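You operate a simulated robot arm through the tools that you are given. There is no shell and no other tool. Be economical: measure what you need, move in short steps, check, and stop when the job is done.

The job below is to be done with a simulated robot arm. You get a single attempt, and the scene is never put back.

TASK
Mist the tile mould with two puffs of release, then dot it with five drops of cloud tint.
Fine: mould before the can for the puffs, then back where it lay; dropper back in its bottle.

Only the result counts: the job must be done as asked and must still hold three seconds after the hand-in. Knocking over, shifting, dropping, spilling or breaking anything else fails it.

THE ROBOT
A 6-joint arm with a two-finger parallel gripper, fixed in place. Base frame: the origin is at the foot of the arm, x ahead of it, y to its left, z up; the work surface is at about z = 0.85. Readings come in m, rad, newtons and seconds.
With the tool pointing down near the work surface it reaches from about 0.26 to 0.68 m from the base axis. Its first joint turns from -1.152 to 1.152 rad. Payload 2.9 kg.
The tool frame sits at the grasp point between the pads (the TCP): z along the fingers, y along the line on which they close. The tips reach 0.03 m beyond it. The gripper opens to 0.11 m. The fingers are 0.02 m wide and 0.01 m thick; the gripper's body (0.048 by 0.112 m) begins 0.055 m behind the TCP.
Orientation is that of the tool frame in the base frame, as [roll, pitch, yaw] about the fixed x, y, z axes, in that order (R = Rz(yaw) Ry(pitch) Rx(roll)). With the fingers straight down and closing along the base's y, the tool's x points along the base's -x, its y along +y and its z along -z.

THE INTERFACE
- The arm moves only by the tool nudge_tool. Its argument "motion" is a list of rows, each an object (a shift or turn left out is 0, a gripper value left out holds the last) with "linear": the shift along the tool's x, y, z in m, a list of three; "rot": the turn, a rotation vector about the tool's x, y, z in rad, a list of three. In form: [{"linear": [dx, dy, dz], "rot": [wx, wy, wz]}, ...]. A call has 1 to 8 rows; each row shifts and turns the commanded pose from where the row before left it, along the tool's axes as they then stand. "fingers" is the gripper command, from -1 (shut) to 1 (fully open), values between in proportion, set as the call begins (left out, the last holds). Each row takes 0.2 s and may step no farther than 0.05 m and 0.15 rad from the row before; otherwise, or with a gripper value out of range, the whole call is refused. A pose out of reach is approached as far as the arm can. The call stops where the force on the tool passes 50 N (or 10 N more than at its start, if that is more) or the arm is blocked; 0.2 s more then pass. The fingers move at their own pace (about 0.108 m/s each) and stop on an object; they squeeze with about 24 N. The grip force told is the motor's: it shows also when the fingers shut on nothing. Time passes only in rows, and 0.2 s behind the last, so rows that do not move let the fingers close. It gives the time, the measured TCP pose, the force on the tool (base axes), the opening and the grip force at its end, in the units of the frame above (readings bear some noise), with the torque about the TCP (base axes, N m) and any sound that the robot's microphone picked up.
- Cameras (640 x 400 px; columns grow to the right, rows downward): "scene" is fixed at [0.0903, 0.4343, 1.4002]; the picture's right is [-0.74, -0.67, 0.00], its down [-0.28, 0.31, -0.91] and it looks along [0.61, -0.68, -0.41] (base axes); focal length 321 px, centre (320, 200). "wrist" rides on the gripper at [0.072, 0.017, -0.103] in the tool frame; the picture's right is [-0.23, 0.97, 0.00], its down [-0.76, -0.18, -0.62] and it looks along [-0.61, -0.14, 0.78] (tool axes); focal length 222 px, centre (320, 200). There is no depth. A picture from a camera that has moved, and an enlarged one, comes with that camera's place and axes in the base frame and with its lens. The place of the scene camera against the robot may be out by one fixed shift of up to 0.012 m in any direction.
- grab_frame(camera): a new picture of that camera. The clock stands still meanwhile.
- zoom(camera, box): a new picture of the part [left, top, right, bottom] of that camera's present view, enlarged. The clock stands still meanwhile.
- sign_off(): hands the job in; it is judged then, once.

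Go step by step. Nothing tells you positions but the pictures and the camera data: compare them with the known pose of the tool, close in by small moves and look again before you grip or let go. The budget is 120 turns and 76 pictures, counting those below and the enlarged ones. Unless the task says otherwise, let go and move clear before handing in, and close with one line.

The tools are called after "Request:" by a JSON object that holds its "api" and its "payload". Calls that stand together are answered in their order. nudge_tool: Moves the arm, as the interface text tells. Its arguments: {"type":"object","properties":{"motion":{"type":"array"},"fingers":{"type":"number"}},"required":["motion"]} The other tools are called the same way: grab_frame (camera) takes a picture; zoom (camera, box) takes an enlarged picture of a part of a camera's view; sign_off () hands the job in.

At the start:

```text
time_s: 0.0
tool_pos: [0.3993, -0.0034, 1.2687]
ee_rot: [-3.141, 0.0, 3.141]
wrist_force: [0.8, -0.1, 0.3]
wrist_torque: [-0.02, 0.04, -0.03]
grip_width: 0.1099
grip_force: 0.0
```

scene: 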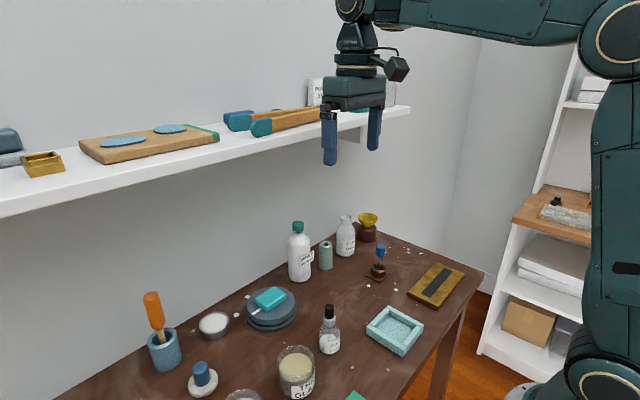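
wrist: 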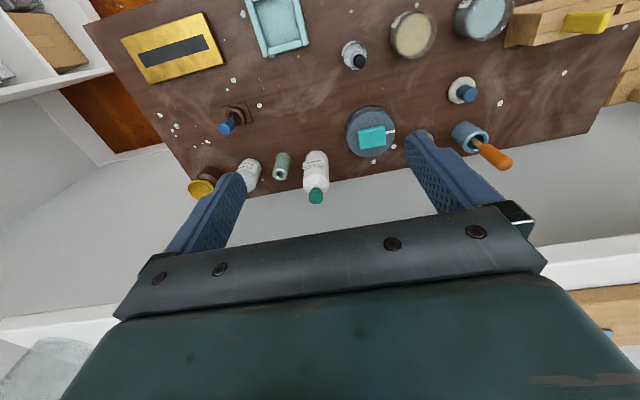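

I see a bench with a tile mould (pale blue tray), bottles, a dropper bottle and a can-like item. I'll enlarge the views to identify each one first.

Request:
{"api": "zoom", "payload": {"camera": "scene", "box": [270, 200, 490, 338]}}

Request:
{"api": "zoom", "payload": {"camera": "scene", "box": [130, 270, 370, 400]}}

Request:
{"api": "zoom", "payload": {"camera": "wrist", "box": [80, 0, 400, 200]}}

Request:
{"api": "zoom", "payload": {"camera": "wrist", "box": [320, 0, 640, 200]}}

```text
2.90 times, centred on (380, 269) of scene
camera zoom: at [0.0903, 0.4343, 1.4002], right [-0.74, -0.67, 0.0], down [-0.28, 0.31, -0.91], along [0.61, -0.68, -0.41], focal length 931 px, centre (146, 0)
```

zoom: 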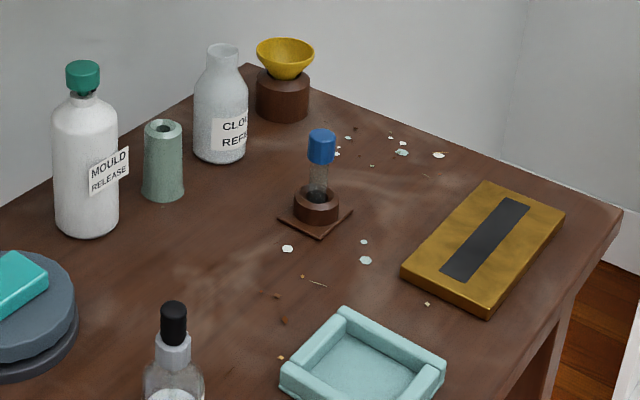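

```text
2.67 times, centred on (250, 335) of scene
camera zoom: at [0.0903, 0.4343, 1.4002], right [-0.74, -0.67, 0.0], down [-0.28, 0.31, -0.91], along [0.61, -0.68, -0.41], focal length 857 px, centre (507, -160)
```

zoom: 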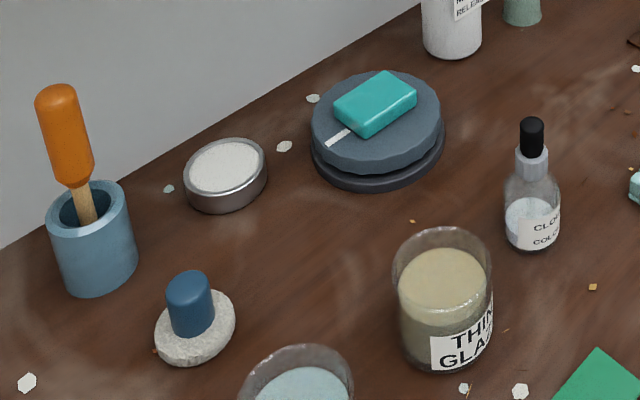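

```text
2.00 times, centred on (240, 100) of wrist
camera zoom: at [0.3266, 0.0122, 1.3721], right [0.23, 0.97, 0.0], down [0.76, -0.18, 0.62], along [0.61, -0.14, -0.78], focal length 444 px, centre (480, 400)
```

zoom: 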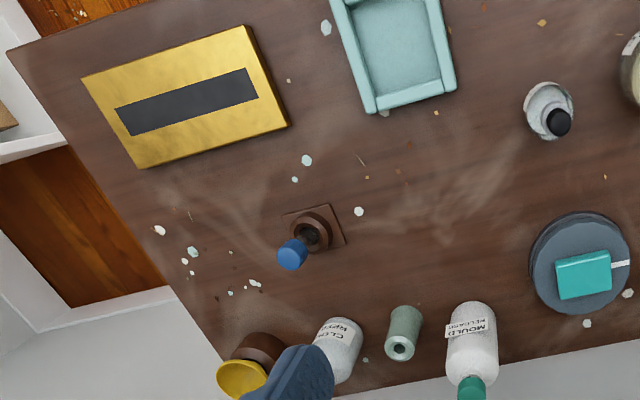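

```text
2.00 times, centred on (480, 100) of wrist
camera zoom: at [0.3266, 0.0122, 1.3721], right [0.23, 0.97, 0.0], down [0.76, -0.18, 0.62], along [0.61, -0.14, -0.78], focal length 444 px, centre (0, 400)
```

zoom: 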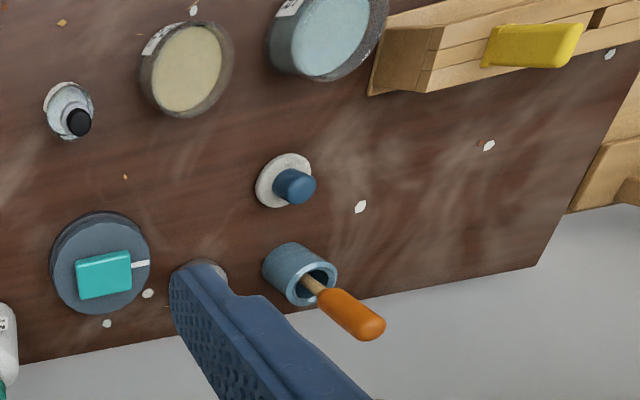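

I take the tray near (0.315, -0.06), the dropper bottle near (0.39, 0.07) and the MOULD RELEASE container near (0.61, -0.06). I'll bring the wrist camera lower for a closer look at the right-hand side.

Request:
{"api": "nudge_tool", "payload": {"motion": [{"linear": [0.01, -0.02, 0.04]}, {"linear": [0.01, -0.02, 0.04]}, {"linear": [0.01, -0.02, 0.04]}, {"linear": [0, -0.02, 0.04]}, {}]}}

Request:
{"api": "grab_frame", "payload": {"camera": "wrist"}}

Request:
{"api": "zoom", "payload": {"camera": "wrist", "box": [230, 60, 430, 185]}}

Request:
{"api": "zoom", "payload": {"camera": "scene", "box": [275, 205, 355, 290]}}

```text
time_s: 1.2
tool_pos: [0.3722, -0.0851, 1.1105]
ee_rot: [-3.141, 0.001, -3.141]
wrist_force: [0.2, -0.1, 0.2]
wrist_torque: [-0.02, -0.01, 0.01]
grip_width: 0.11
grip_force: 0.1
```

```text
69 pictures are left
camera wrist: at [0.2979, -0.0692, 1.2133], right [0.23, 0.97, 0.0], down [0.76, -0.18, 0.62], along [0.61, -0.14, -0.78], focal length 222 px, centre (320, 200)
```

wrist: 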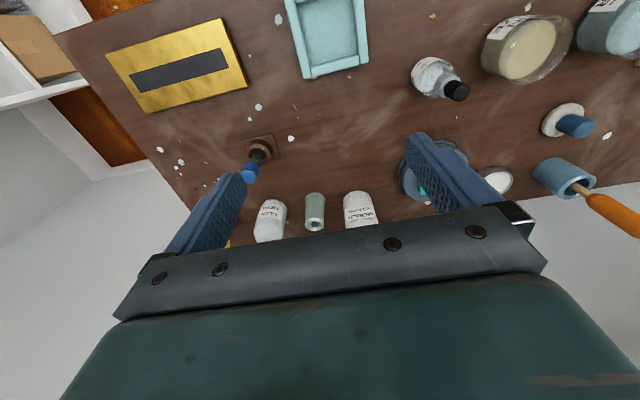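

```text
3.20 times, centred on (330, 122) of wrist
camera zoom: at [0.2979, -0.0692, 1.2133], right [0.23, 0.97, 0.0], down [0.76, -0.18, 0.62], along [0.61, -0.14, -0.78], focal length 711 px, centre (288, 448)
```

zoom: 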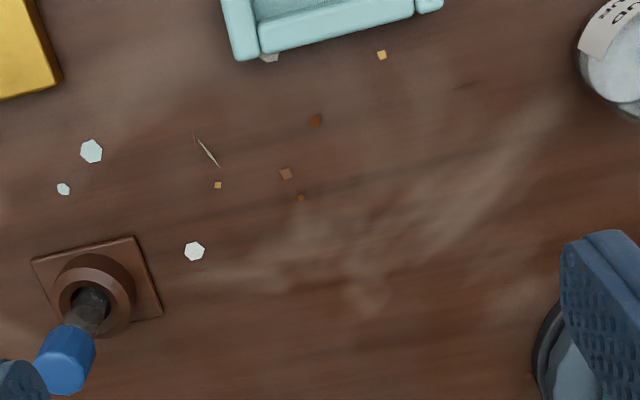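

```text
4.71 times, centred on (315, 248) of scene
camera zoom: at [0.0903, 0.4343, 1.4002], right [-0.74, -0.67, 0.0], down [-0.28, 0.31, -0.91], along [0.61, -0.68, -0.41], focal length 1512 px, centre (344, -24)
```

zoom: 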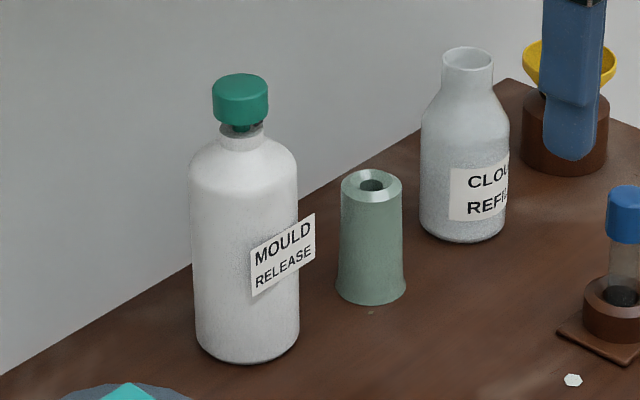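

The release can stands at the back with a green cap on a neck. I need to know which way its nozzle points, so I'll tilt the wrist up for a level view.

Request:
{"api": "nudge_tool", "payload": {"motion": [{"rot": [0, -0.15, 0]}, {"rot": [0, -0.15, 0]}, {"rot": [0, -0.15, 0]}, {"rot": [0, -0.15, 0]}, {"rot": [0, -0.15, 0]}, {}]}}

Request:
{"api": "grab_frame", "payload": {"camera": "wrist"}}

Request:
{"api": "zoom", "payload": {"camera": "wrist", "box": [240, 90, 400, 190]}}

```text
time_s: 2.6
tool_pos: [0.3688, -0.0836, 1.1087]
ee_rot: [-3.141, 0.751, 3.141]
wrist_force: [-0.1, 1.1, 0.4]
wrist_torque: [0.0, 0.0, -0.01]
grip_width: 0.11
grip_force: 0.2
```

```text
66 pictures are left
camera wrist: at [0.2459, -0.0678, 1.1354], right [0.17, 0.97, 0.16], down [0.13, -0.18, 0.98], along [0.98, -0.14, -0.16], focal length 222 px, centre (320, 200)
```

wrist: 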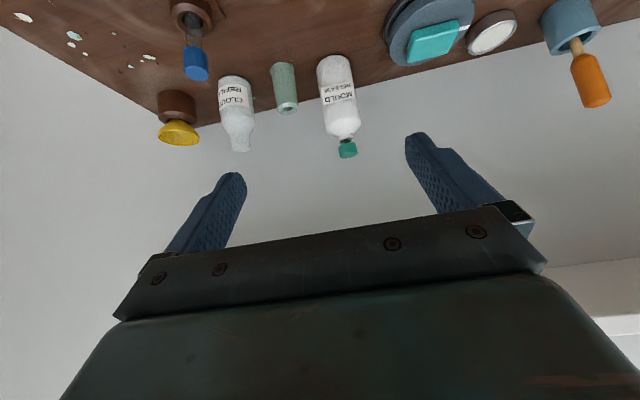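

```text
4.00 times, centred on (320, 140) of wrist
camera zoom: at [0.2459, -0.0678, 1.1354], right [0.17, 0.97, 0.16], down [0.13, -0.18, 0.98], along [0.98, -0.14, -0.16], focal length 888 px, centre (320, 440)
```

zoom: 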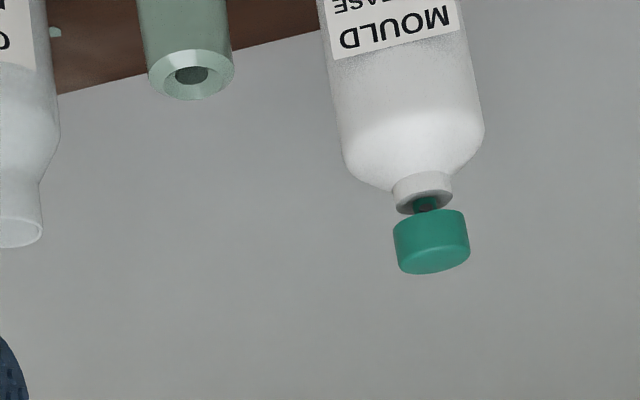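

The green cap rides on a stem, so it is a press-down spray head. I'll zoom tightly on it to find the nozzle.

Request:
{"api": "zoom", "payload": {"camera": "wrist", "box": [328, 125, 368, 165]}}

Request:
{"api": "zoom", "payload": {"camera": "scene", "box": [284, 215, 316, 240]}}

```text
10.00 times, centred on (348, 145) of wrist
camera zoom: at [0.2459, -0.0678, 1.1354], right [0.17, 0.97, 0.16], down [0.13, -0.18, 0.98], along [0.98, -0.14, -0.16], focal length 2221 px, centre (40, 750)
```

zoom: 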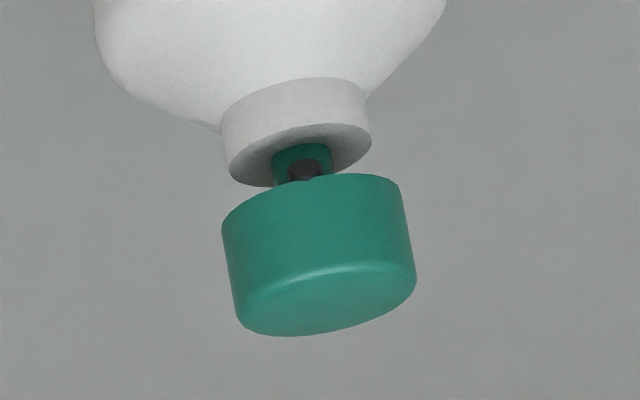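

```text
16.00 times, centred on (300, 228) of scene
camera zoom: at [0.0903, 0.4343, 1.4002], right [-0.74, -0.67, 0.0], down [-0.28, 0.31, -0.91], along [0.61, -0.68, -0.41], focal length 5140 px, centre (640, -240)
```

zoom: 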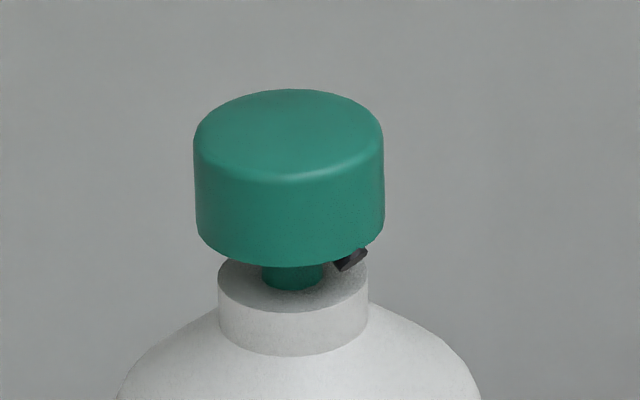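

The black nozzle faces straight toward the robot (-x), so the mould has to lie on the table in front of the can at smaller x. I'll level the tool and move over the mould to measure it.

Request:
{"api": "nudge_tool", "payload": {"motion": [{"rot": [0, 0.15, 0]}, {"rot": [0, 0.15, 0]}, {"rot": [0, 0.15, 0]}, {"rot": [0, 0.15, 0]}, {"rot": [0, 0.15, 0]}, {"linear": [0.027, 0.014, 0.035]}, {"linear": [0.027, 0.014, 0.035]}, {}]}}

Request:
{"api": "grab_frame", "payload": {"camera": "wrist"}}

Request:
{"api": "zoom", "payload": {"camera": "scene", "box": [300, 290, 440, 378]}}

```text
time_s: 4.4
tool_pos: [0.3154, -0.0525, 1.0384]
ee_rot: [-3.141, 0.001, -3.141]
wrist_force: [1.4, 0.2, 0.6]
wrist_torque: [0.0, 0.05, 0.01]
grip_width: 0.1099
grip_force: 0.1
```

```text
62 pictures are left
camera wrist: at [0.2432, -0.036, 1.1432], right [0.23, 0.97, 0.0], down [0.76, -0.18, 0.62], along [0.61, -0.14, -0.78], focal length 222 px, centre (320, 200)
```

wrist: 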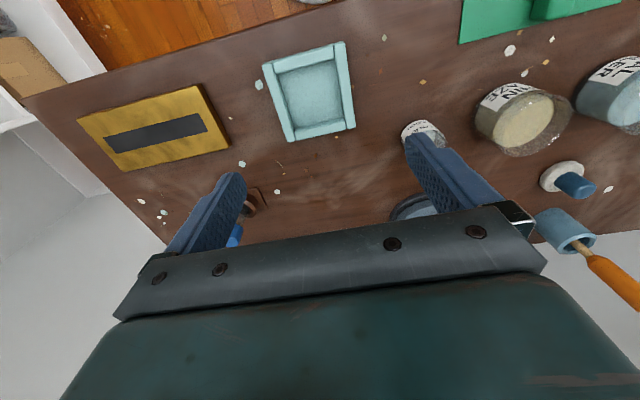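

```text
4.55 times, centred on (370, 334) of scene
camera zoom: at [0.0903, 0.4343, 1.4002], right [-0.74, -0.67, 0.0], down [-0.28, 0.31, -0.91], along [0.61, -0.68, -0.41], focal length 1460 px, centre (93, -409)
```

zoom: 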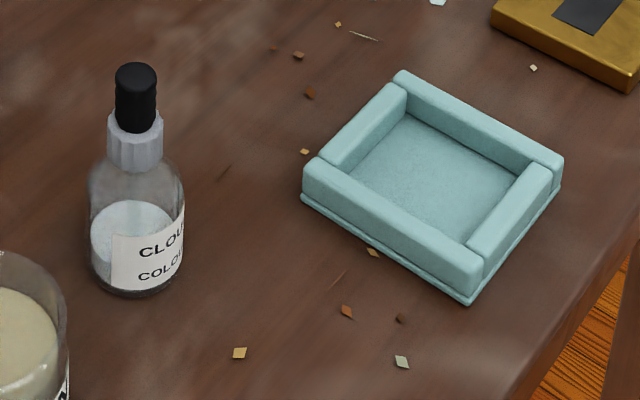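

The mould is centred near (0.308, -0.058), about 0.09 m square and nearly aligned with the axes. I'll centre over it and descend partway to check the clearance.

Request:
{"api": "nudge_tool", "payload": {"motion": [{"linear": [0.0074, -0.0055, 0.03]}, {"linear": [0, 0, 0.045]}, {"linear": [0, 0, 0.035]}, {}], "fingers": 1}}

Request:
{"api": "grab_frame", "payload": {"camera": "wrist"}}

Request:
{"api": "zoom", "payload": {"camera": "scene", "box": [300, 280, 460, 380]}}

```text
time_s: 5.4
tool_pos: [0.3088, -0.062, 0.928]
ee_rot: [3.14, 0.0, -3.141]
wrist_force: [0.3, 0.6, 0.8]
wrist_torque: [0.01, -0.01, 0.03]
grip_width: 0.1101
grip_force: 0.0
```

```text
60 pictures are left
camera wrist: at [0.2364, -0.0444, 1.0318], right [0.23, 0.97, 0.0], down [0.76, -0.18, 0.62], along [0.61, -0.14, -0.78], focal length 222 px, centre (320, 200)
```

wrist: 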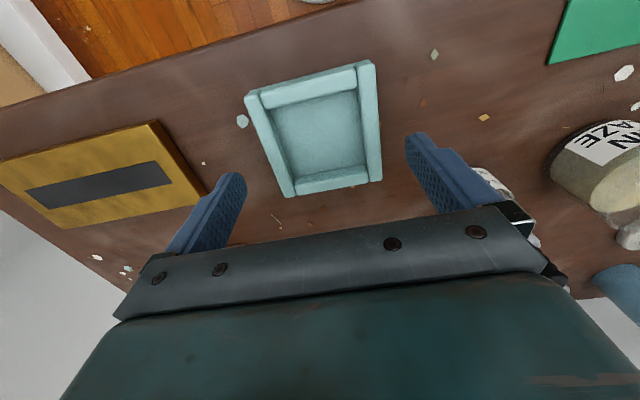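

```text
4.00 times, centred on (380, 330) of scene
camera zoom: at [0.0904, 0.4343, 1.4002], right [-0.74, -0.67, 0.0], down [-0.28, 0.31, -0.91], along [0.61, -0.68, -0.41], focal length 1285 px, centre (80, -320)
```

zoom: 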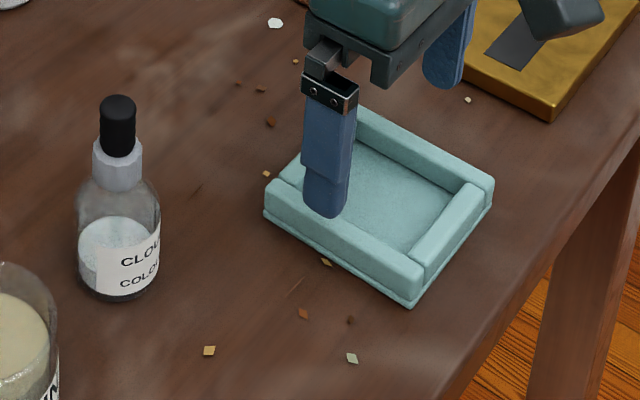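

Fingers straddle the mould; it sits about 3 mm to the +y side of me. I'll correct that, go down to finger depth, and close.

Request:
{"api": "nudge_tool", "payload": {"motion": [{"linear": [0.001, 0.003, 0.02]}, {"linear": [0, 0, 0.022]}, {}]}}

Request:
{"api": "grab_frame", "payload": {"camera": "wrist"}}

```text
time_s: 6.2
tool_pos: [0.3076, -0.058, 0.8868]
ee_rot: [-3.141, 0.001, 3.14]
wrist_force: [0.1, -0.6, -0.3]
wrist_torque: [0.01, 0.01, -0.01]
grip_width: 0.1101
grip_force: 0.0
```

```text
58 pictures are left
camera wrist: at [0.2347, -0.0419, 0.9895], right [0.23, 0.97, 0.0], down [0.76, -0.18, 0.62], along [0.61, -0.14, -0.78], focal length 222 px, centre (320, 200)
```

wrist: 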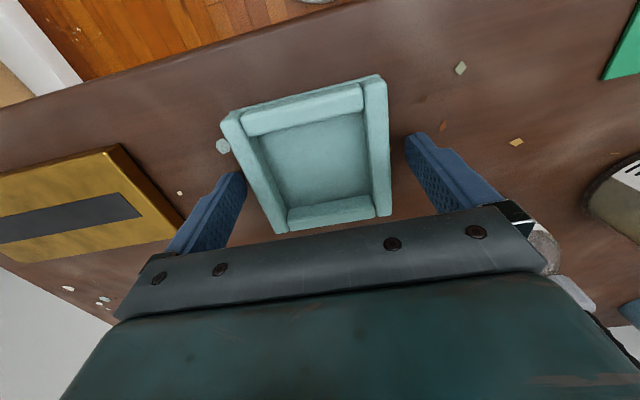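

The mould is centred between the fingers to within about 2 mm. Closing now.

Request:
{"api": "nudge_tool", "payload": {"motion": [{"linear": [0, -0.001, 0]}, {}, {}], "fingers": 0.4}}

```text
time_s: 7.0
tool_pos: [0.3065, -0.0601, 0.8871]
ee_rot: [3.141, 0.0, -3.141]
wrist_force: [-0.4, 0.3, 0.1]
wrist_torque: [-0.02, 0.03, -0.01]
grip_width: 0.0893
grip_force: 24.0
```

The mould is held, gripped 0.089 m wide. It lay at tool position (0.307, -0.0595, 0.887), which I'll keep for putting it back. Before placing it, I'll look tightly at the nozzle's slope.

Request:
{"api": "zoom", "payload": {"camera": "scene", "box": [297, 226, 307, 233]}}

Request:
{"api": "nudge_tool", "payload": {"motion": [{"linear": [0, 0, -0.03]}, {"linear": [0, 0, -0.04]}, {"linear": [0, 0, -0.03]}, {}]}}

Request:
{"api": "grab_frame", "payload": {"camera": "scene"}}

```text
16.00 times, centred on (302, 230) of scene
camera zoom: at [0.0904, 0.4343, 1.4002], right [-0.74, -0.67, 0.0], down [-0.28, 0.31, -0.91], along [0.61, -0.68, -0.41], focal length 5140 px, centre (608, -272)
```

zoom: 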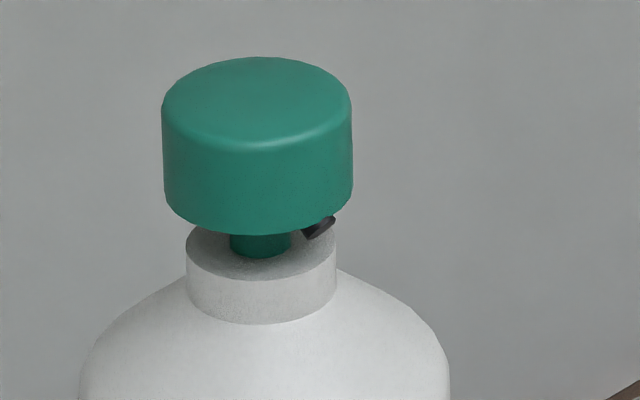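

```text
time_s: 8.0
tool_pos: [0.3056, -0.0601, 0.9859]
ee_rot: [3.141, 0.001, -3.142]
wrist_force: [-0.1, 0.2, -0.3]
wrist_torque: [-0.03, 0.02, 0.0]
grip_width: 0.0893
grip_force: 23.8
```

```text
56 pictures are left
```

scene: 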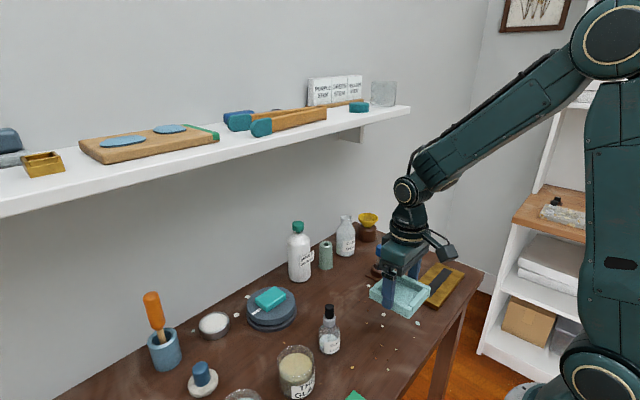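

The nozzle tips downward toward the robot, so the spray should land some 0.12–0.2 m in front of the can. I'll set the mould down in line with it (y = -0.06), centred near x = 0.455, and then check the nozzle from the side.

Request:
{"api": "nudge_tool", "payload": {"motion": [{"linear": [-0.04, 0, 0]}, {"linear": [-0.04, 0, 0]}, {"linear": [-0.04, 0, 0]}, {"linear": [-0.029, 0, 0.02]}, {"linear": [0, 0, 0.04]}, {"linear": [0, 0, 0.03]}, {}]}}

```text
time_s: 9.6
tool_pos: [0.4559, -0.0584, 0.897]
ee_rot: [3.142, -0.001, -3.141]
wrist_force: [-0.6, 0.8, -0.4]
wrist_torque: [-0.01, 0.0, 0.02]
grip_width: 0.0893
grip_force: 24.1
```

Request:
{"api": "nudge_tool", "payload": {"motion": [{"linear": [0, 0, 0.005]}, {"linear": [0, 0, 0.0045]}, {}]}}

Request:
{"api": "zoom", "payload": {"camera": "scene", "box": [270, 210, 430, 310]}}

```text
time_s: 10.4
tool_pos: [0.4568, -0.0581, 0.8882]
ee_rot: [3.141, -0.001, 3.141]
wrist_force: [-0.6, -0.2, -0.9]
wrist_torque: [0.03, 0.01, 0.0]
grip_width: 0.0891
grip_force: 24.2
```

```text
4.00 times, centred on (350, 260) of scene
camera zoom: at [0.0904, 0.4343, 1.4002], right [-0.74, -0.67, 0.0], down [-0.28, 0.31, -0.91], along [0.61, -0.68, -0.41], focal length 1285 px, centre (200, -40)
```

zoom: 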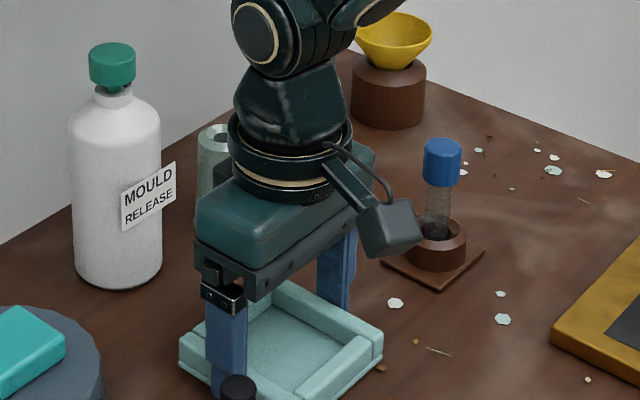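

The mould rests in front of the can. I'll settle it by 1 mm, open, rise straight up, and swing round to view the nozzle from the side.

Request:
{"api": "nudge_tool", "payload": {"motion": [{"linear": [0, 0, 0.001]}, {}]}}

Request:
{"api": "nudge_tool", "payload": {"motion": [{}, {}, {"linear": [0, 0, -0.02]}, {"linear": [0, 0, -0.04]}, {"linear": [0, 0, -0.04]}, {"linear": [0, 0, -0.045]}, {"linear": [0, 0, -0.038]}, {}], "fingers": 1}}

Request:
{"api": "nudge_tool", "payload": {"motion": [{"linear": [-0.015, -0.035, 0]}, {"linear": [-0.015, -0.035, 0]}, {"linear": [-0.013, -0.035, 0]}, {"rot": [0, 0, -0.15]}, {"rot": [0, 0, -0.15]}, {"rot": [0, 0, -0.15]}, {"rot": [0, 0, -0.15]}, {"rot": [0, 0, -0.15]}]}}

Request:
{"api": "nudge_tool", "payload": {"motion": [{"rot": [0, -0.15, 0]}, {"rot": [0, -0.15, 0]}, {"rot": [0, -0.15, 0]}, {"rot": [0, -0.15, 0]}, {}]}}

Request:
{"api": "grab_frame", "payload": {"camera": "wrist"}}

```text
time_s: 11.0
tool_pos: [0.457, -0.0578, 0.8864]
ee_rot: [3.14, 0.0, 3.14]
wrist_force: [0.2, -0.1, -1.4]
wrist_torque: [0.01, 0.03, -0.04]
grip_width: 0.0892
grip_force: 24.4
```

```text
time_s: 12.8
tool_pos: [0.4551, -0.0588, 1.0692]
ee_rot: [-3.14, -0.001, 3.14]
wrist_force: [0.1, -0.4, -1.2]
wrist_torque: [-0.03, 0.0, 0.01]
grip_width: 0.1099
grip_force: 0.0
```

```text
time_s: 14.8
tool_pos: [0.4764, -0.1379, 1.0753]
ee_rot: [3.114, -0.002, -2.337]
wrist_force: [-0.5, 0.1, 0.0]
wrist_torque: [0.03, 0.04, -0.06]
grip_width: 0.1099
grip_force: 0.0
stopped in row 8: the arm was blocked; the commanded pose is now the measured one
```

```text
time_s: 16.0
tool_pos: [0.4863, -0.1448, 1.0705]
ee_rot: [3.109, 0.596, -2.363]
wrist_force: [0.4, 0.3, 0.1]
wrist_torque: [-0.04, -0.01, -0.03]
grip_width: 0.1101
grip_force: 0.1
```

```text
54 pictures are left
camera wrist: at [0.3928, -0.2183, 1.1153], right [-0.56, 0.81, 0.15], down [0.34, 0.06, 0.94], along [0.75, 0.58, -0.31], focal length 222 px, centre (320, 200)
```

wrist: 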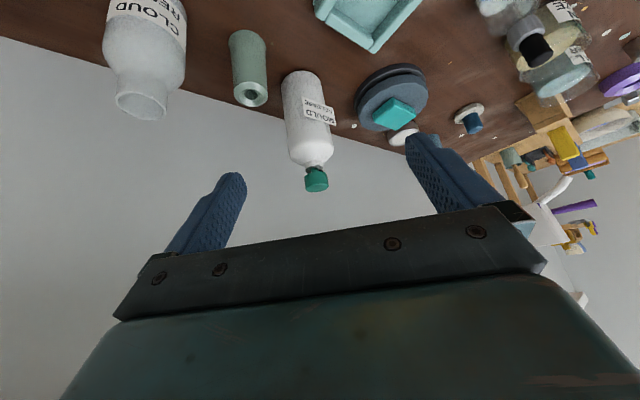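

The last yaw step stopped with no force on the tool, so that was a joint limit rather than a contact. Now I'll zoom in on the nozzle.

Request:
{"api": "zoom", "payload": {"camera": "wrist", "box": [300, 155, 332, 195]}}

Request:
{"api": "zoom", "payload": {"camera": "wrist", "box": [260, 0, 440, 150]}}

```text
10.00 times, centred on (316, 175) of wrist
camera zoom: at [0.3928, -0.2183, 1.1153], right [-0.56, 0.81, 0.15], down [0.34, 0.06, 0.94], along [0.75, 0.58, -0.31], focal length 2221 px, centre (360, 450)
```

zoom: 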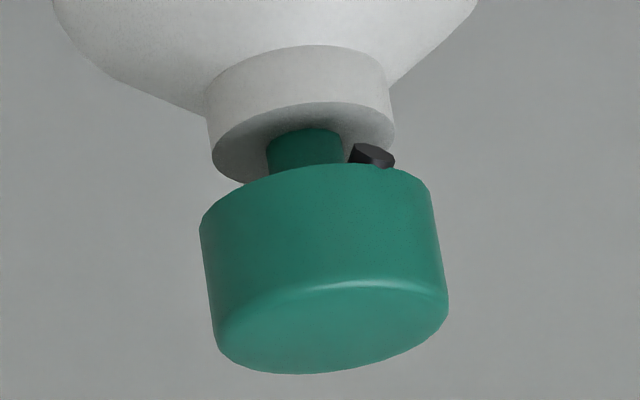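

```text
2.67 times, centred on (350, 75) of wrist
camera zoom: at [0.3928, -0.2183, 1.1153], right [-0.56, 0.81, 0.15], down [0.34, 0.06, 0.94], along [0.75, 0.58, -0.31], focal length 592 px, centre (240, 533)
```

zoom: 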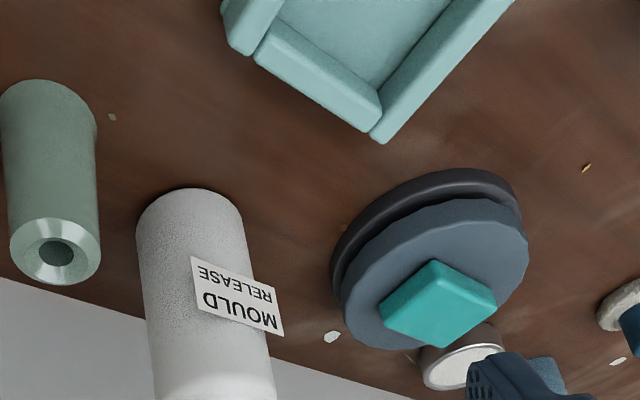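

Request:
{"api": "zoom", "payload": {"camera": "wrist", "box": [316, 165, 326, 173]}}

```text
16.00 times, centred on (321, 169) of wrist
camera zoom: at [0.3928, -0.2183, 1.1153], right [-0.56, 0.81, 0.15], down [0.34, 0.06, 0.94], along [0.75, 0.58, -0.31], focal length 3554 px, centre (304, 696)
```

zoom: 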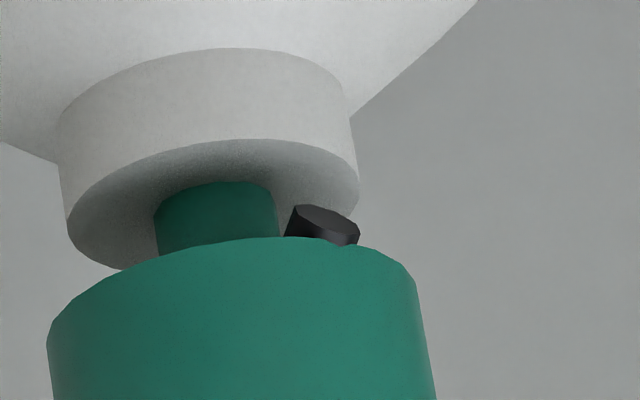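

The nozzle slopes somewhere between 30° and 46° down. I want a level view to pin that down, so I'll tilt further and drop a little.

Request:
{"api": "nudge_tool", "payload": {"motion": [{"rot": [0, -0.15, 0]}, {"rot": [0, -0.15, 0]}, {"rot": [0, -0.15, 0]}, {"rot": [0, -0.15, 0]}, {"linear": [0.037, 0, 0.0145]}, {}]}}

Request:
{"api": "grab_frame", "payload": {"camera": "wrist"}}

```text
time_s: 17.4
tool_pos: [0.486, -0.1437, 1.029]
ee_rot: [3.074, 1.194, -2.408]
wrist_force: [0.0, 0.4, 0.7]
wrist_torque: [0.0, -0.02, 0.01]
grip_width: 0.11
grip_force: 0.0
```

```text
50 pictures are left
camera wrist: at [0.3872, -0.2197, 1.0005], right [-0.63, 0.74, 0.24], down [-0.07, -0.36, 0.93], along [0.77, 0.58, 0.27], focal length 222 px, centre (320, 200)
```

wrist: 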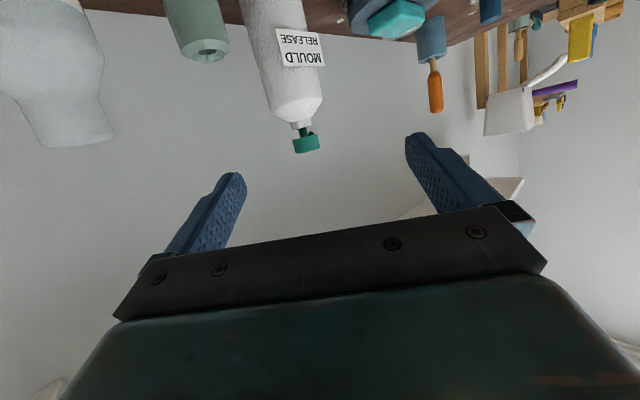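

Request:
{"api": "zoom", "payload": {"camera": "wrist", "box": [290, 116, 322, 136]}}

```text
16.00 times, centred on (306, 126) of wrist
camera zoom: at [0.3872, -0.2197, 1.0005], right [-0.63, 0.74, 0.24], down [-0.07, -0.36, 0.93], along [0.77, 0.58, 0.27], focal length 3554 px, centre (544, 1384)
```

zoom: 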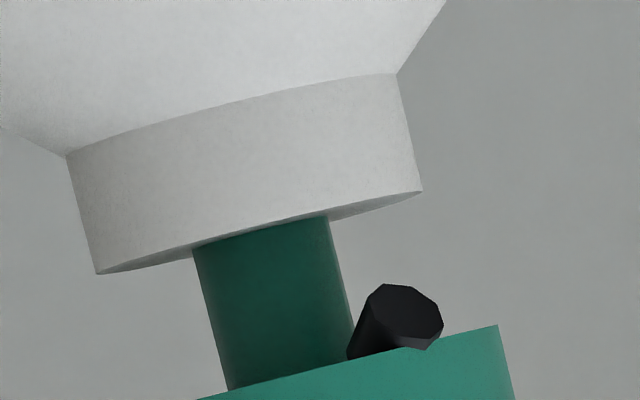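

The level view gives about 40° downward, aimed along -x from (0.588, -0.058, 0.996), so the jet meets the mould floor near x = 0.428. I'll level the tool and shift the mould about 3 cm nearer.

Request:
{"api": "nudge_tool", "payload": {"motion": [{"linear": [-0.037, 0, -0.0145]}, {"rot": [0, 0.15, 0]}, {"rot": [0, 0.15, 0]}, {"rot": [0, 0.15, 0]}, {"rot": [0, 0.15, 0]}, {"rot": [0, 0.15, 0]}, {"rot": [0, 0.15, 0]}, {"rot": [0, 0.15, 0]}]}}

Request:
{"api": "nudge_tool", "payload": {"motion": [{"rot": [0, 0.15, 0]}, {"rot": [0, 0, 0.15]}, {"rot": [0, 0, 0.15]}, {"rot": [0, 0, 0.15]}, {"rot": [0, 0, 0.15]}, {"rot": [0, 0, 0.15]}, {}]}}

```text
time_s: 19.2
tool_pos: [0.488, -0.1441, 1.0699]
ee_rot: [3.118, 0.142, -2.349]
wrist_force: [0.4, 1.3, -0.1]
wrist_torque: [0.01, 0.0, -0.02]
grip_width: 0.1099
grip_force: 0.0
```

```text
time_s: 20.8
tool_pos: [0.4755, -0.1516, 1.0719]
ee_rot: [3.127, -0.025, -3.115]
wrist_force: [0.4, 0.4, 0.3]
wrist_torque: [0.0, 0.05, -0.03]
grip_width: 0.1101
grip_force: 0.0
```

Request:
{"api": "nudge_tool", "payload": {"motion": [{"rot": [0.0146, -0.025, 0.027]}, {"linear": [0.01, 0.047, 0]}, {"linear": [0.0095, 0.0465, 0]}, {}, {}]}}

Request:
{"api": "grab_frame", "payload": {"camera": "wrist"}}

```text
time_s: 22.0
tool_pos: [0.4662, -0.053, 1.0701]
ee_rot: [-3.141, 0.005, -3.12]
wrist_force: [-0.3, 0.4, -0.2]
wrist_torque: [-0.01, 0.02, 0.0]
grip_width: 0.1099
grip_force: 0.1
```

```text
48 pictures are left
camera wrist: at [0.3926, -0.0374, 1.1731], right [0.21, 0.98, 0.0], down [0.76, -0.16, 0.63], along [0.61, -0.13, -0.78], focal length 222 px, centre (320, 200)
```

wrist: 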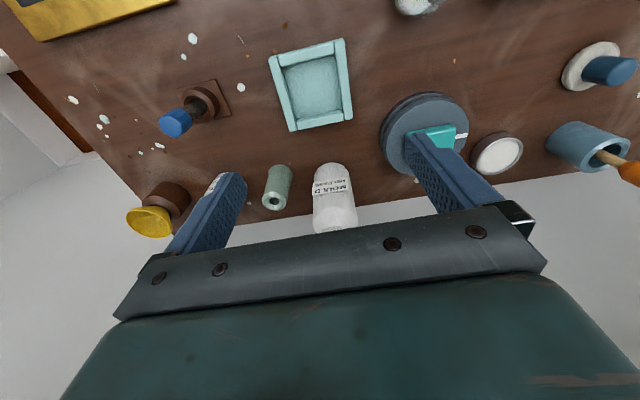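

Leftover yaw is about 0.02 rad. I'll correct that and descend partway over the mould, then check.

Request:
{"api": "nudge_tool", "payload": {"motion": [{"rot": [0, 0.005, 0.021]}, {"linear": [0.01, -0.0055, 0.03]}, {"linear": [0, 0, 0.045]}, {"linear": [0, 0, 0.045]}, {"linear": [0, 0, 0.02]}, {}]}}

Request:
{"api": "grab_frame", "payload": {"camera": "wrist"}}

```text
time_s: 23.4
tool_pos: [0.4564, -0.0587, 0.9277]
ee_rot: [3.141, -0.002, -3.14]
wrist_force: [-1.0, 0.5, 0.8]
wrist_torque: [-0.02, 0.02, -0.01]
grip_width: 0.1102
grip_force: 0.1
```

```text
47 pictures are left
camera wrist: at [0.383, -0.0424, 1.0316], right [0.23, 0.97, 0.0], down [0.76, -0.18, 0.62], along [0.61, -0.14, -0.78], focal length 222 px, centre (320, 200)
```

wrist: 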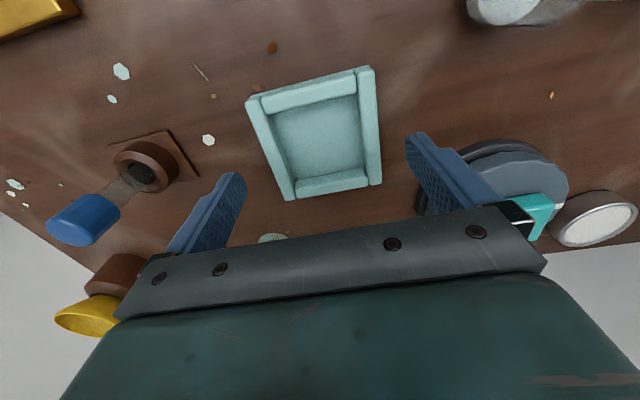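

The mould is centred between the fingers. I'll descend and grip it again.

Request:
{"api": "nudge_tool", "payload": {"motion": [{"linear": [0, 0, 0.02]}, {"linear": [0, 0, 0.02]}, {}]}}

Request:
{"api": "nudge_tool", "payload": {"motion": [{}, {}, {"linear": [0, 0, -0.012]}, {"linear": [0.014, 0, 0]}, {"linear": [0.014, 0, 0]}, {"linear": [0, 0, 0.0125]}, {}], "fingers": 0.4}}

```text
time_s: 24.2
tool_pos: [0.4556, -0.0557, 0.8892]
ee_rot: [3.141, -0.002, -3.141]
wrist_force: [0.2, -1.1, 0.5]
wrist_torque: [0.02, -0.01, 0.01]
grip_width: 0.11
grip_force: 0.0
```

```text
time_s: 25.8
tool_pos: [0.4268, -0.0566, 0.8901]
ee_rot: [3.141, -0.003, 3.14]
wrist_force: [-1.6, -1.4, 1.8]
wrist_torque: [-0.09, -0.03, -0.09]
grip_width: 0.0893
grip_force: 23.8
```

Request:
{"api": "nudge_tool", "payload": {"motion": [{"linear": [0, 0, 0.0015]}, {}]}}

Request:
{"api": "nudge_tool", "payload": {"motion": [{}, {}, {"linear": [0, 0, -0.03]}, {"linear": [0, 0, -0.05]}, {"linear": [0, 0, -0.05]}, {"linear": [0, 0, -0.05]}, {"linear": [0, 0, -0.03]}, {}], "fingers": 1}}

Request:
{"api": "nudge_tool", "payload": {"motion": [{"linear": [-0.04, 0, 0]}, {"linear": [-0.04, 0, 0]}, {"linear": [-0.04, 0, 0]}, {"linear": [-0.03, 0, 0]}, {}], "fingers": -1}}

Request:
{"api": "grab_frame", "payload": {"camera": "wrist"}}

Request:
{"api": "grab_frame", "payload": {"camera": "scene"}}

```text
time_s: 26.4
tool_pos: [0.428, -0.0563, 0.8893]
ee_rot: [3.14, 0.001, 3.142]
wrist_force: [-7.3, 0.2, 24.5]
wrist_torque: [-0.17, 0.35, -0.08]
grip_width: 0.0891
grip_force: 24.4
```

```text
time_s: 28.2
tool_pos: [0.4287, -0.0564, 1.0971]
ee_rot: [3.141, -0.003, -3.141]
wrist_force: [-0.3, -0.9, -0.6]
wrist_torque: [0.01, 0.01, 0.01]
grip_width: 0.1103
grip_force: 0.1
```

```text
time_s: 29.1
tool_pos: [0.4555, -0.0558, 1.103]
ee_rot: [3.129, -0.143, 3.122]
wrist_force: [-0.2, -0.8, -0.1]
wrist_torque: [-0.01, 0.02, 0.0]
grip_width: 0.0
grip_force: 23.7
stopped in row 4: the arm was blocked; the commanded pose is now the measured one
```

```text
46 pictures are left
camera wrist: at [0.3995, -0.039, 1.2161], right [0.25, 0.97, -0.02], down [0.84, -0.2, 0.51], along [0.49, -0.14, -0.86], focal length 222 px, centre (320, 200)
```

wrist: 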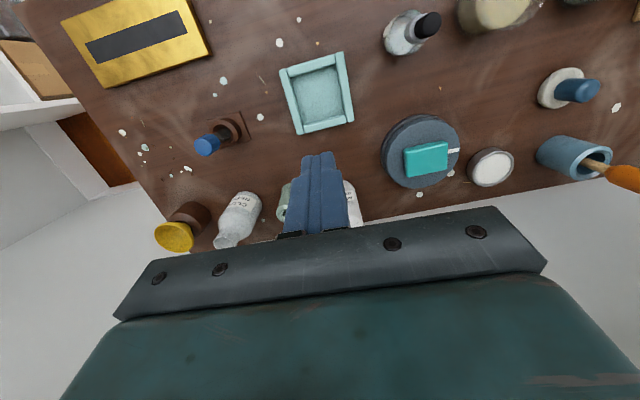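

```text
45 pictures are left
```

scene: 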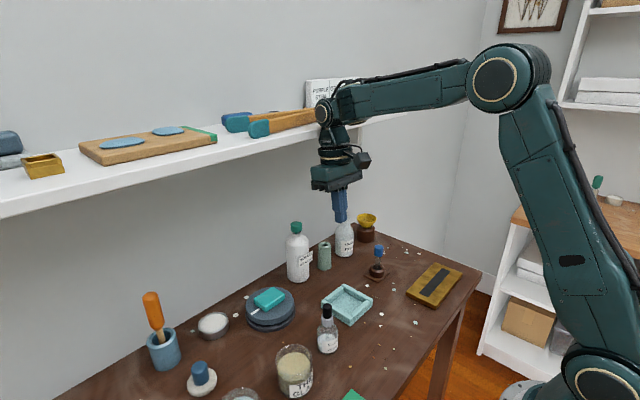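

The arm was blocked with no force at the tool. Re-deriving the shelf from two views puts its front edge near x ≈ 0.51 and its underside at z ≈ 1.25, so the wrist met the shelf and a vertical press is impossible. I'll back off, lay the tool nearly level and come in under the shelf.

Request:
{"api": "nudge_tool", "payload": {"motion": [{"linear": [0.02, 0, 0]}, {"linear": [0.02, 0, 0]}, {"rot": [0.0, -0.143, 0]}, {}]}}

Request:
{"api": "nudge_tool", "payload": {"motion": [{"rot": [0, -0.15, 0]}, {"rot": [0, -0.15, 0]}, {"rot": [0, -0.15, 0]}, {"rot": [0, -0.15, 0]}, {"rot": [0, -0.15, 0]}, {"rot": [0, -0.15, 0]}, {"rot": [0, -0.15, 0]}, {"rot": [0, -0.15, 0]}]}}

Request:
{"api": "grab_frame", "payload": {"camera": "scene"}}

```text
time_s: 30.1
tool_pos: [0.434, -0.0545, 1.0995]
ee_rot: [3.129, 0.009, 3.123]
wrist_force: [0.0, 0.3, -0.6]
wrist_torque: [-0.04, 0.0, 0.0]
grip_width: 0.0001
grip_force: 24.2
```

```text
time_s: 31.9
tool_pos: [0.4338, -0.055, 1.1014]
ee_rot: [3.107, 1.208, 3.093]
wrist_force: [0.6, -0.1, 0.2]
wrist_torque: [-0.03, 0.05, -0.01]
grip_width: 0.0
grip_force: 23.9
```

```text
44 pictures are left
```

scene: 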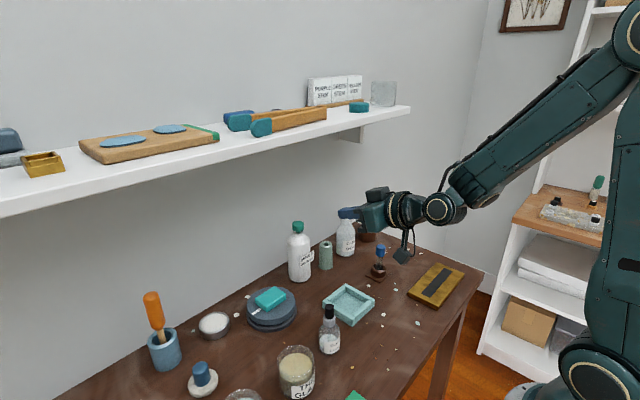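

The shelf items are undisturbed and the tool is now nearly level. Next I'll go forward under the shelf to just short of and above the cap.

Request:
{"api": "nudge_tool", "payload": {"motion": [{"linear": [-0.0142, -0.005, 0.0374]}, {"linear": [-0.0142, 0, 0.0374]}, {"linear": [-0.0142, 0, 0.0374]}, {"linear": [0.0327, 0, 0.0124]}, {}]}}

Request:
{"api": "grab_frame", "payload": {"camera": "wrist"}}

Request:
{"api": "zoom", "payload": {"camera": "scene", "box": [260, 190, 420, 290]}}

```text
time_s: 33.1
tool_pos: [0.5532, -0.0613, 1.0653]
ee_rot: [3.11, 1.207, 3.092]
wrist_force: [-0.7, 0.4, 0.2]
wrist_torque: [-0.01, 0.02, -0.02]
grip_width: 0.0001
grip_force: 23.5
```

```text
43 pictures are left
camera wrist: at [0.4316, -0.0422, 1.0343], right [0.1, 0.97, 0.22], down [-0.32, -0.18, 0.93], along [0.94, -0.16, 0.29], focal length 222 px, centre (320, 200)
```

wrist: 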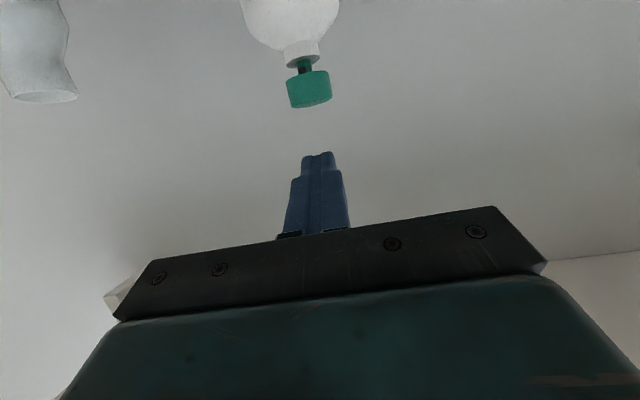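

```text
4.00 times, centred on (340, 240) of scene
camera zoom: at [0.0904, 0.4343, 1.4002], right [-0.74, -0.67, 0.0], down [-0.28, 0.31, -0.91], along [0.61, -0.68, -0.41], focal length 1285 px, centre (240, 40)
```

zoom: 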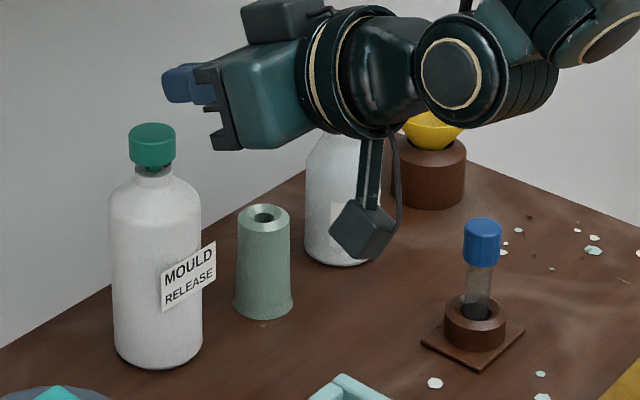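

The cap sits at about (0.608, -0.061, 1.003), with its top near 1.015, and the closed fingertips line up with it. I'll move over the cap and lower to just above it.

Request:
{"api": "nudge_tool", "payload": {"motion": [{"linear": [-0.011, 0, 0.029]}, {"linear": [0.0187, 0, 0.0071]}, {}]}}

Request:
{"api": "grab_frame", "payload": {"camera": "wrist"}}

Request:
{"api": "zoom", "payload": {"camera": "scene", "box": [270, 205, 334, 245]}}

```text
time_s: 33.9
tool_pos: [0.5859, -0.0632, 1.0459]
ee_rot: [3.108, 1.208, 3.094]
wrist_force: [-0.4, -0.3, -0.1]
wrist_torque: [0.0, -0.01, -0.01]
grip_width: 0.0001
grip_force: 24.0
```

```text
41 pictures are left
camera wrist: at [0.4635, -0.0437, 1.0154], right [0.1, 0.97, 0.22], down [-0.32, -0.18, 0.93], along [0.94, -0.16, 0.29], focal length 222 px, centre (320, 200)
```

wrist: 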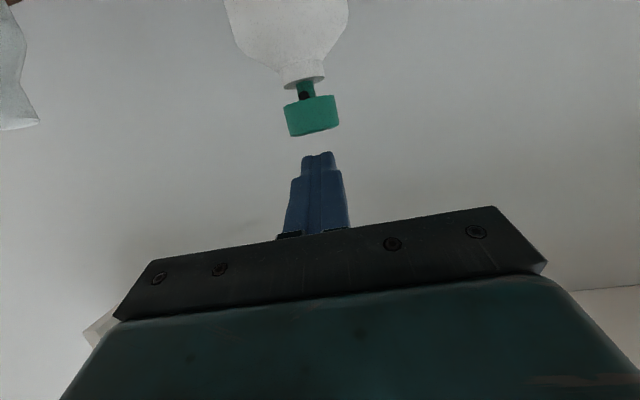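

```text
10.00 times, centred on (302, 225) of scene
camera zoom: at [0.0904, 0.4343, 1.4002], right [-0.74, -0.67, 0.0], down [-0.28, 0.31, -0.91], along [0.61, -0.68, -0.41], focal length 3212 px, centre (500, -50)
```

zoom: 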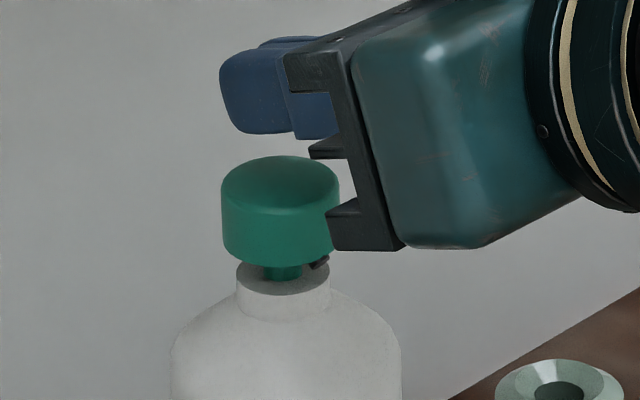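

The fingertips hang right over the cap's centre, about 1 cm above it. I'll lower in small steps to feel the contact.

Request:
{"api": "nudge_tool", "payload": {"motion": [{"linear": [0.0047, 0, 0.0007]}, {"linear": [0.00374, 0, 0.00142]}, {}]}}

```text
time_s: 34.7
tool_pos: [0.5841, -0.0608, 1.0373]
ee_rot: [3.108, 1.204, 3.093]
wrist_force: [0.0, 0.7, -0.3]
wrist_torque: [0.02, -0.01, 0.02]
grip_width: 0.0
grip_force: 23.5
```

Request:
{"api": "nudge_tool", "payload": {"motion": [{"linear": [0.00187, 0, 0.00071]}, {"linear": [0.00187, 0, 0.00071]}, {}]}}

```text
time_s: 35.5
tool_pos: [0.5835, -0.0617, 1.0333]
ee_rot: [3.109, 1.208, 3.092]
wrist_force: [0.2, -0.4, 0.0]
wrist_torque: [0.01, -0.04, -0.01]
grip_width: 0.0
grip_force: 23.8
```

Request:
{"api": "nudge_tool", "payload": {"motion": [{"linear": [0.00187, 0, 0.00071]}, {"linear": [0.00187, 0, 0.00071]}, {}]}}

Request:
{"api": "zoom", "payload": {"camera": "scene", "box": [270, 205, 334, 245]}}

```text
time_s: 36.3
tool_pos: [0.5837, -0.0615, 1.0296]
ee_rot: [3.109, 1.208, 3.093]
wrist_force: [1.1, -1.7, 4.2]
wrist_torque: [-0.01, -0.13, -0.05]
grip_width: 0.0
grip_force: 24.0
```

```text
10.00 times, centred on (302, 225) of scene
camera zoom: at [0.0903, 0.4343, 1.4002], right [-0.74, -0.67, 0.0], down [-0.28, 0.31, -0.91], along [0.61, -0.68, -0.41], focal length 3212 px, centre (500, -50)
```

zoom: 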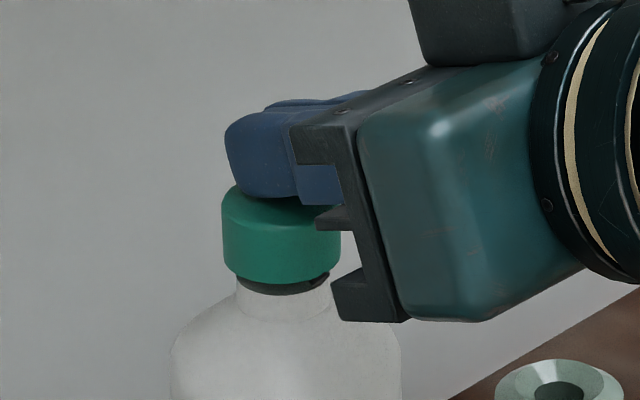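

Contact at 4 N and the cap is moving down. I'll press a bit further and listen for the puff.

Request:
{"api": "nudge_tool", "payload": {"motion": [{"linear": [0.00187, 0, 0.00071]}, {}]}}

```text
time_s: 36.9
tool_pos: [0.5821, -0.0623, 1.0275]
ee_rot: [3.109, 1.207, 3.092]
wrist_force: [0.8, -2.6, 4.8]
wrist_torque: [-0.07, -0.17, -0.05]
grip_width: 0.0001
grip_force: 23.9
```

Request:
{"api": "nudge_tool", "payload": {"motion": [{"linear": [0.00187, 0, 0.00071]}, {}]}}

Request:
{"api": "zoom", "payload": {"camera": "scene", "box": [240, 200, 400, 330]}}

```text
time_s: 37.5
tool_pos: [0.5822, -0.0611, 1.0263]
ee_rot: [3.109, 1.208, 3.092]
wrist_force: [-2.6, -0.7, 8.0]
wrist_torque: [-0.01, -0.18, -0.05]
grip_width: 0.0
grip_force: 24.0
```

```text
3.08 times, centred on (320, 265) of scene
camera zoom: at [0.0901, 0.4343, 1.4002], right [-0.74, -0.67, 0.0], down [-0.28, 0.31, -0.91], along [0.61, -0.68, -0.41], focal length 988 px, centre (320, 0)
```

zoom: 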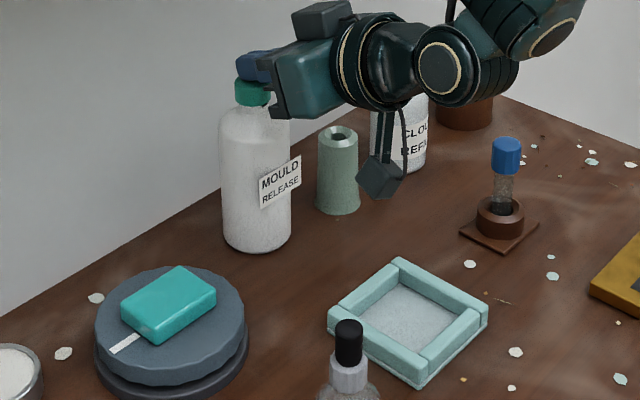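

The mould floor has turned paler, so the first puff seems to have landed. I'll zoom in to confirm before releasing.

Request:
{"api": "zoom", "payload": {"camera": "scene", "box": [316, 260, 380, 300]}}

Request:
{"api": "nudge_tool", "payload": {"motion": [{"linear": [-0.0056, 0, -0.0021]}, {"linear": [-0.0075, 0, -0.0028]}, {}]}}

Request:
{"api": "zoom", "payload": {"camera": "scene", "box": [270, 205, 334, 245]}}

```text
10.00 times, centred on (348, 280) of scene
camera zoom: at [0.0901, 0.4343, 1.4002], right [-0.74, -0.67, 0.0], down [-0.28, 0.31, -0.91], along [0.61, -0.68, -0.41], focal length 3212 px, centre (40, -600)
```

zoom: 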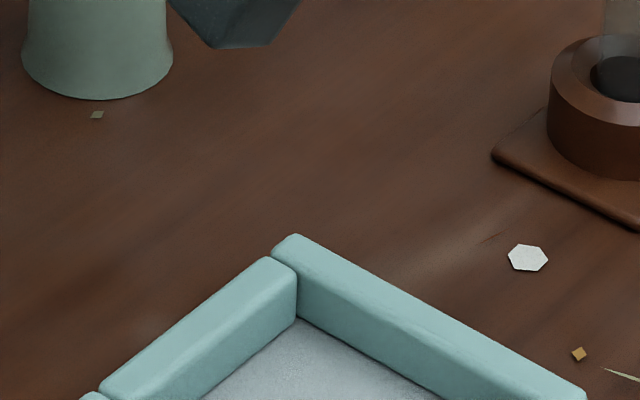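

```text
time_s: 38.3
tool_pos: [0.5826, -0.0612, 1.04]
ee_rot: [3.106, 1.206, 3.095]
wrist_force: [0.3, 0.1, 0.0]
wrist_torque: [0.0, 0.03, 0.0]
grip_width: 0.0
grip_force: 24.5
```

```text
10.00 times, centred on (302, 225) of scene
camera zoom: at [0.0903, 0.4343, 1.4002], right [-0.74, -0.67, 0.0], down [-0.28, 0.31, -0.91], along [0.61, -0.68, -0.41], focal length 3212 px, centre (500, -50)
```

zoom: 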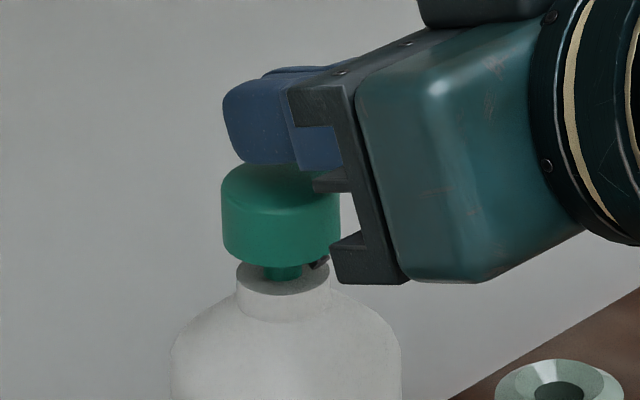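

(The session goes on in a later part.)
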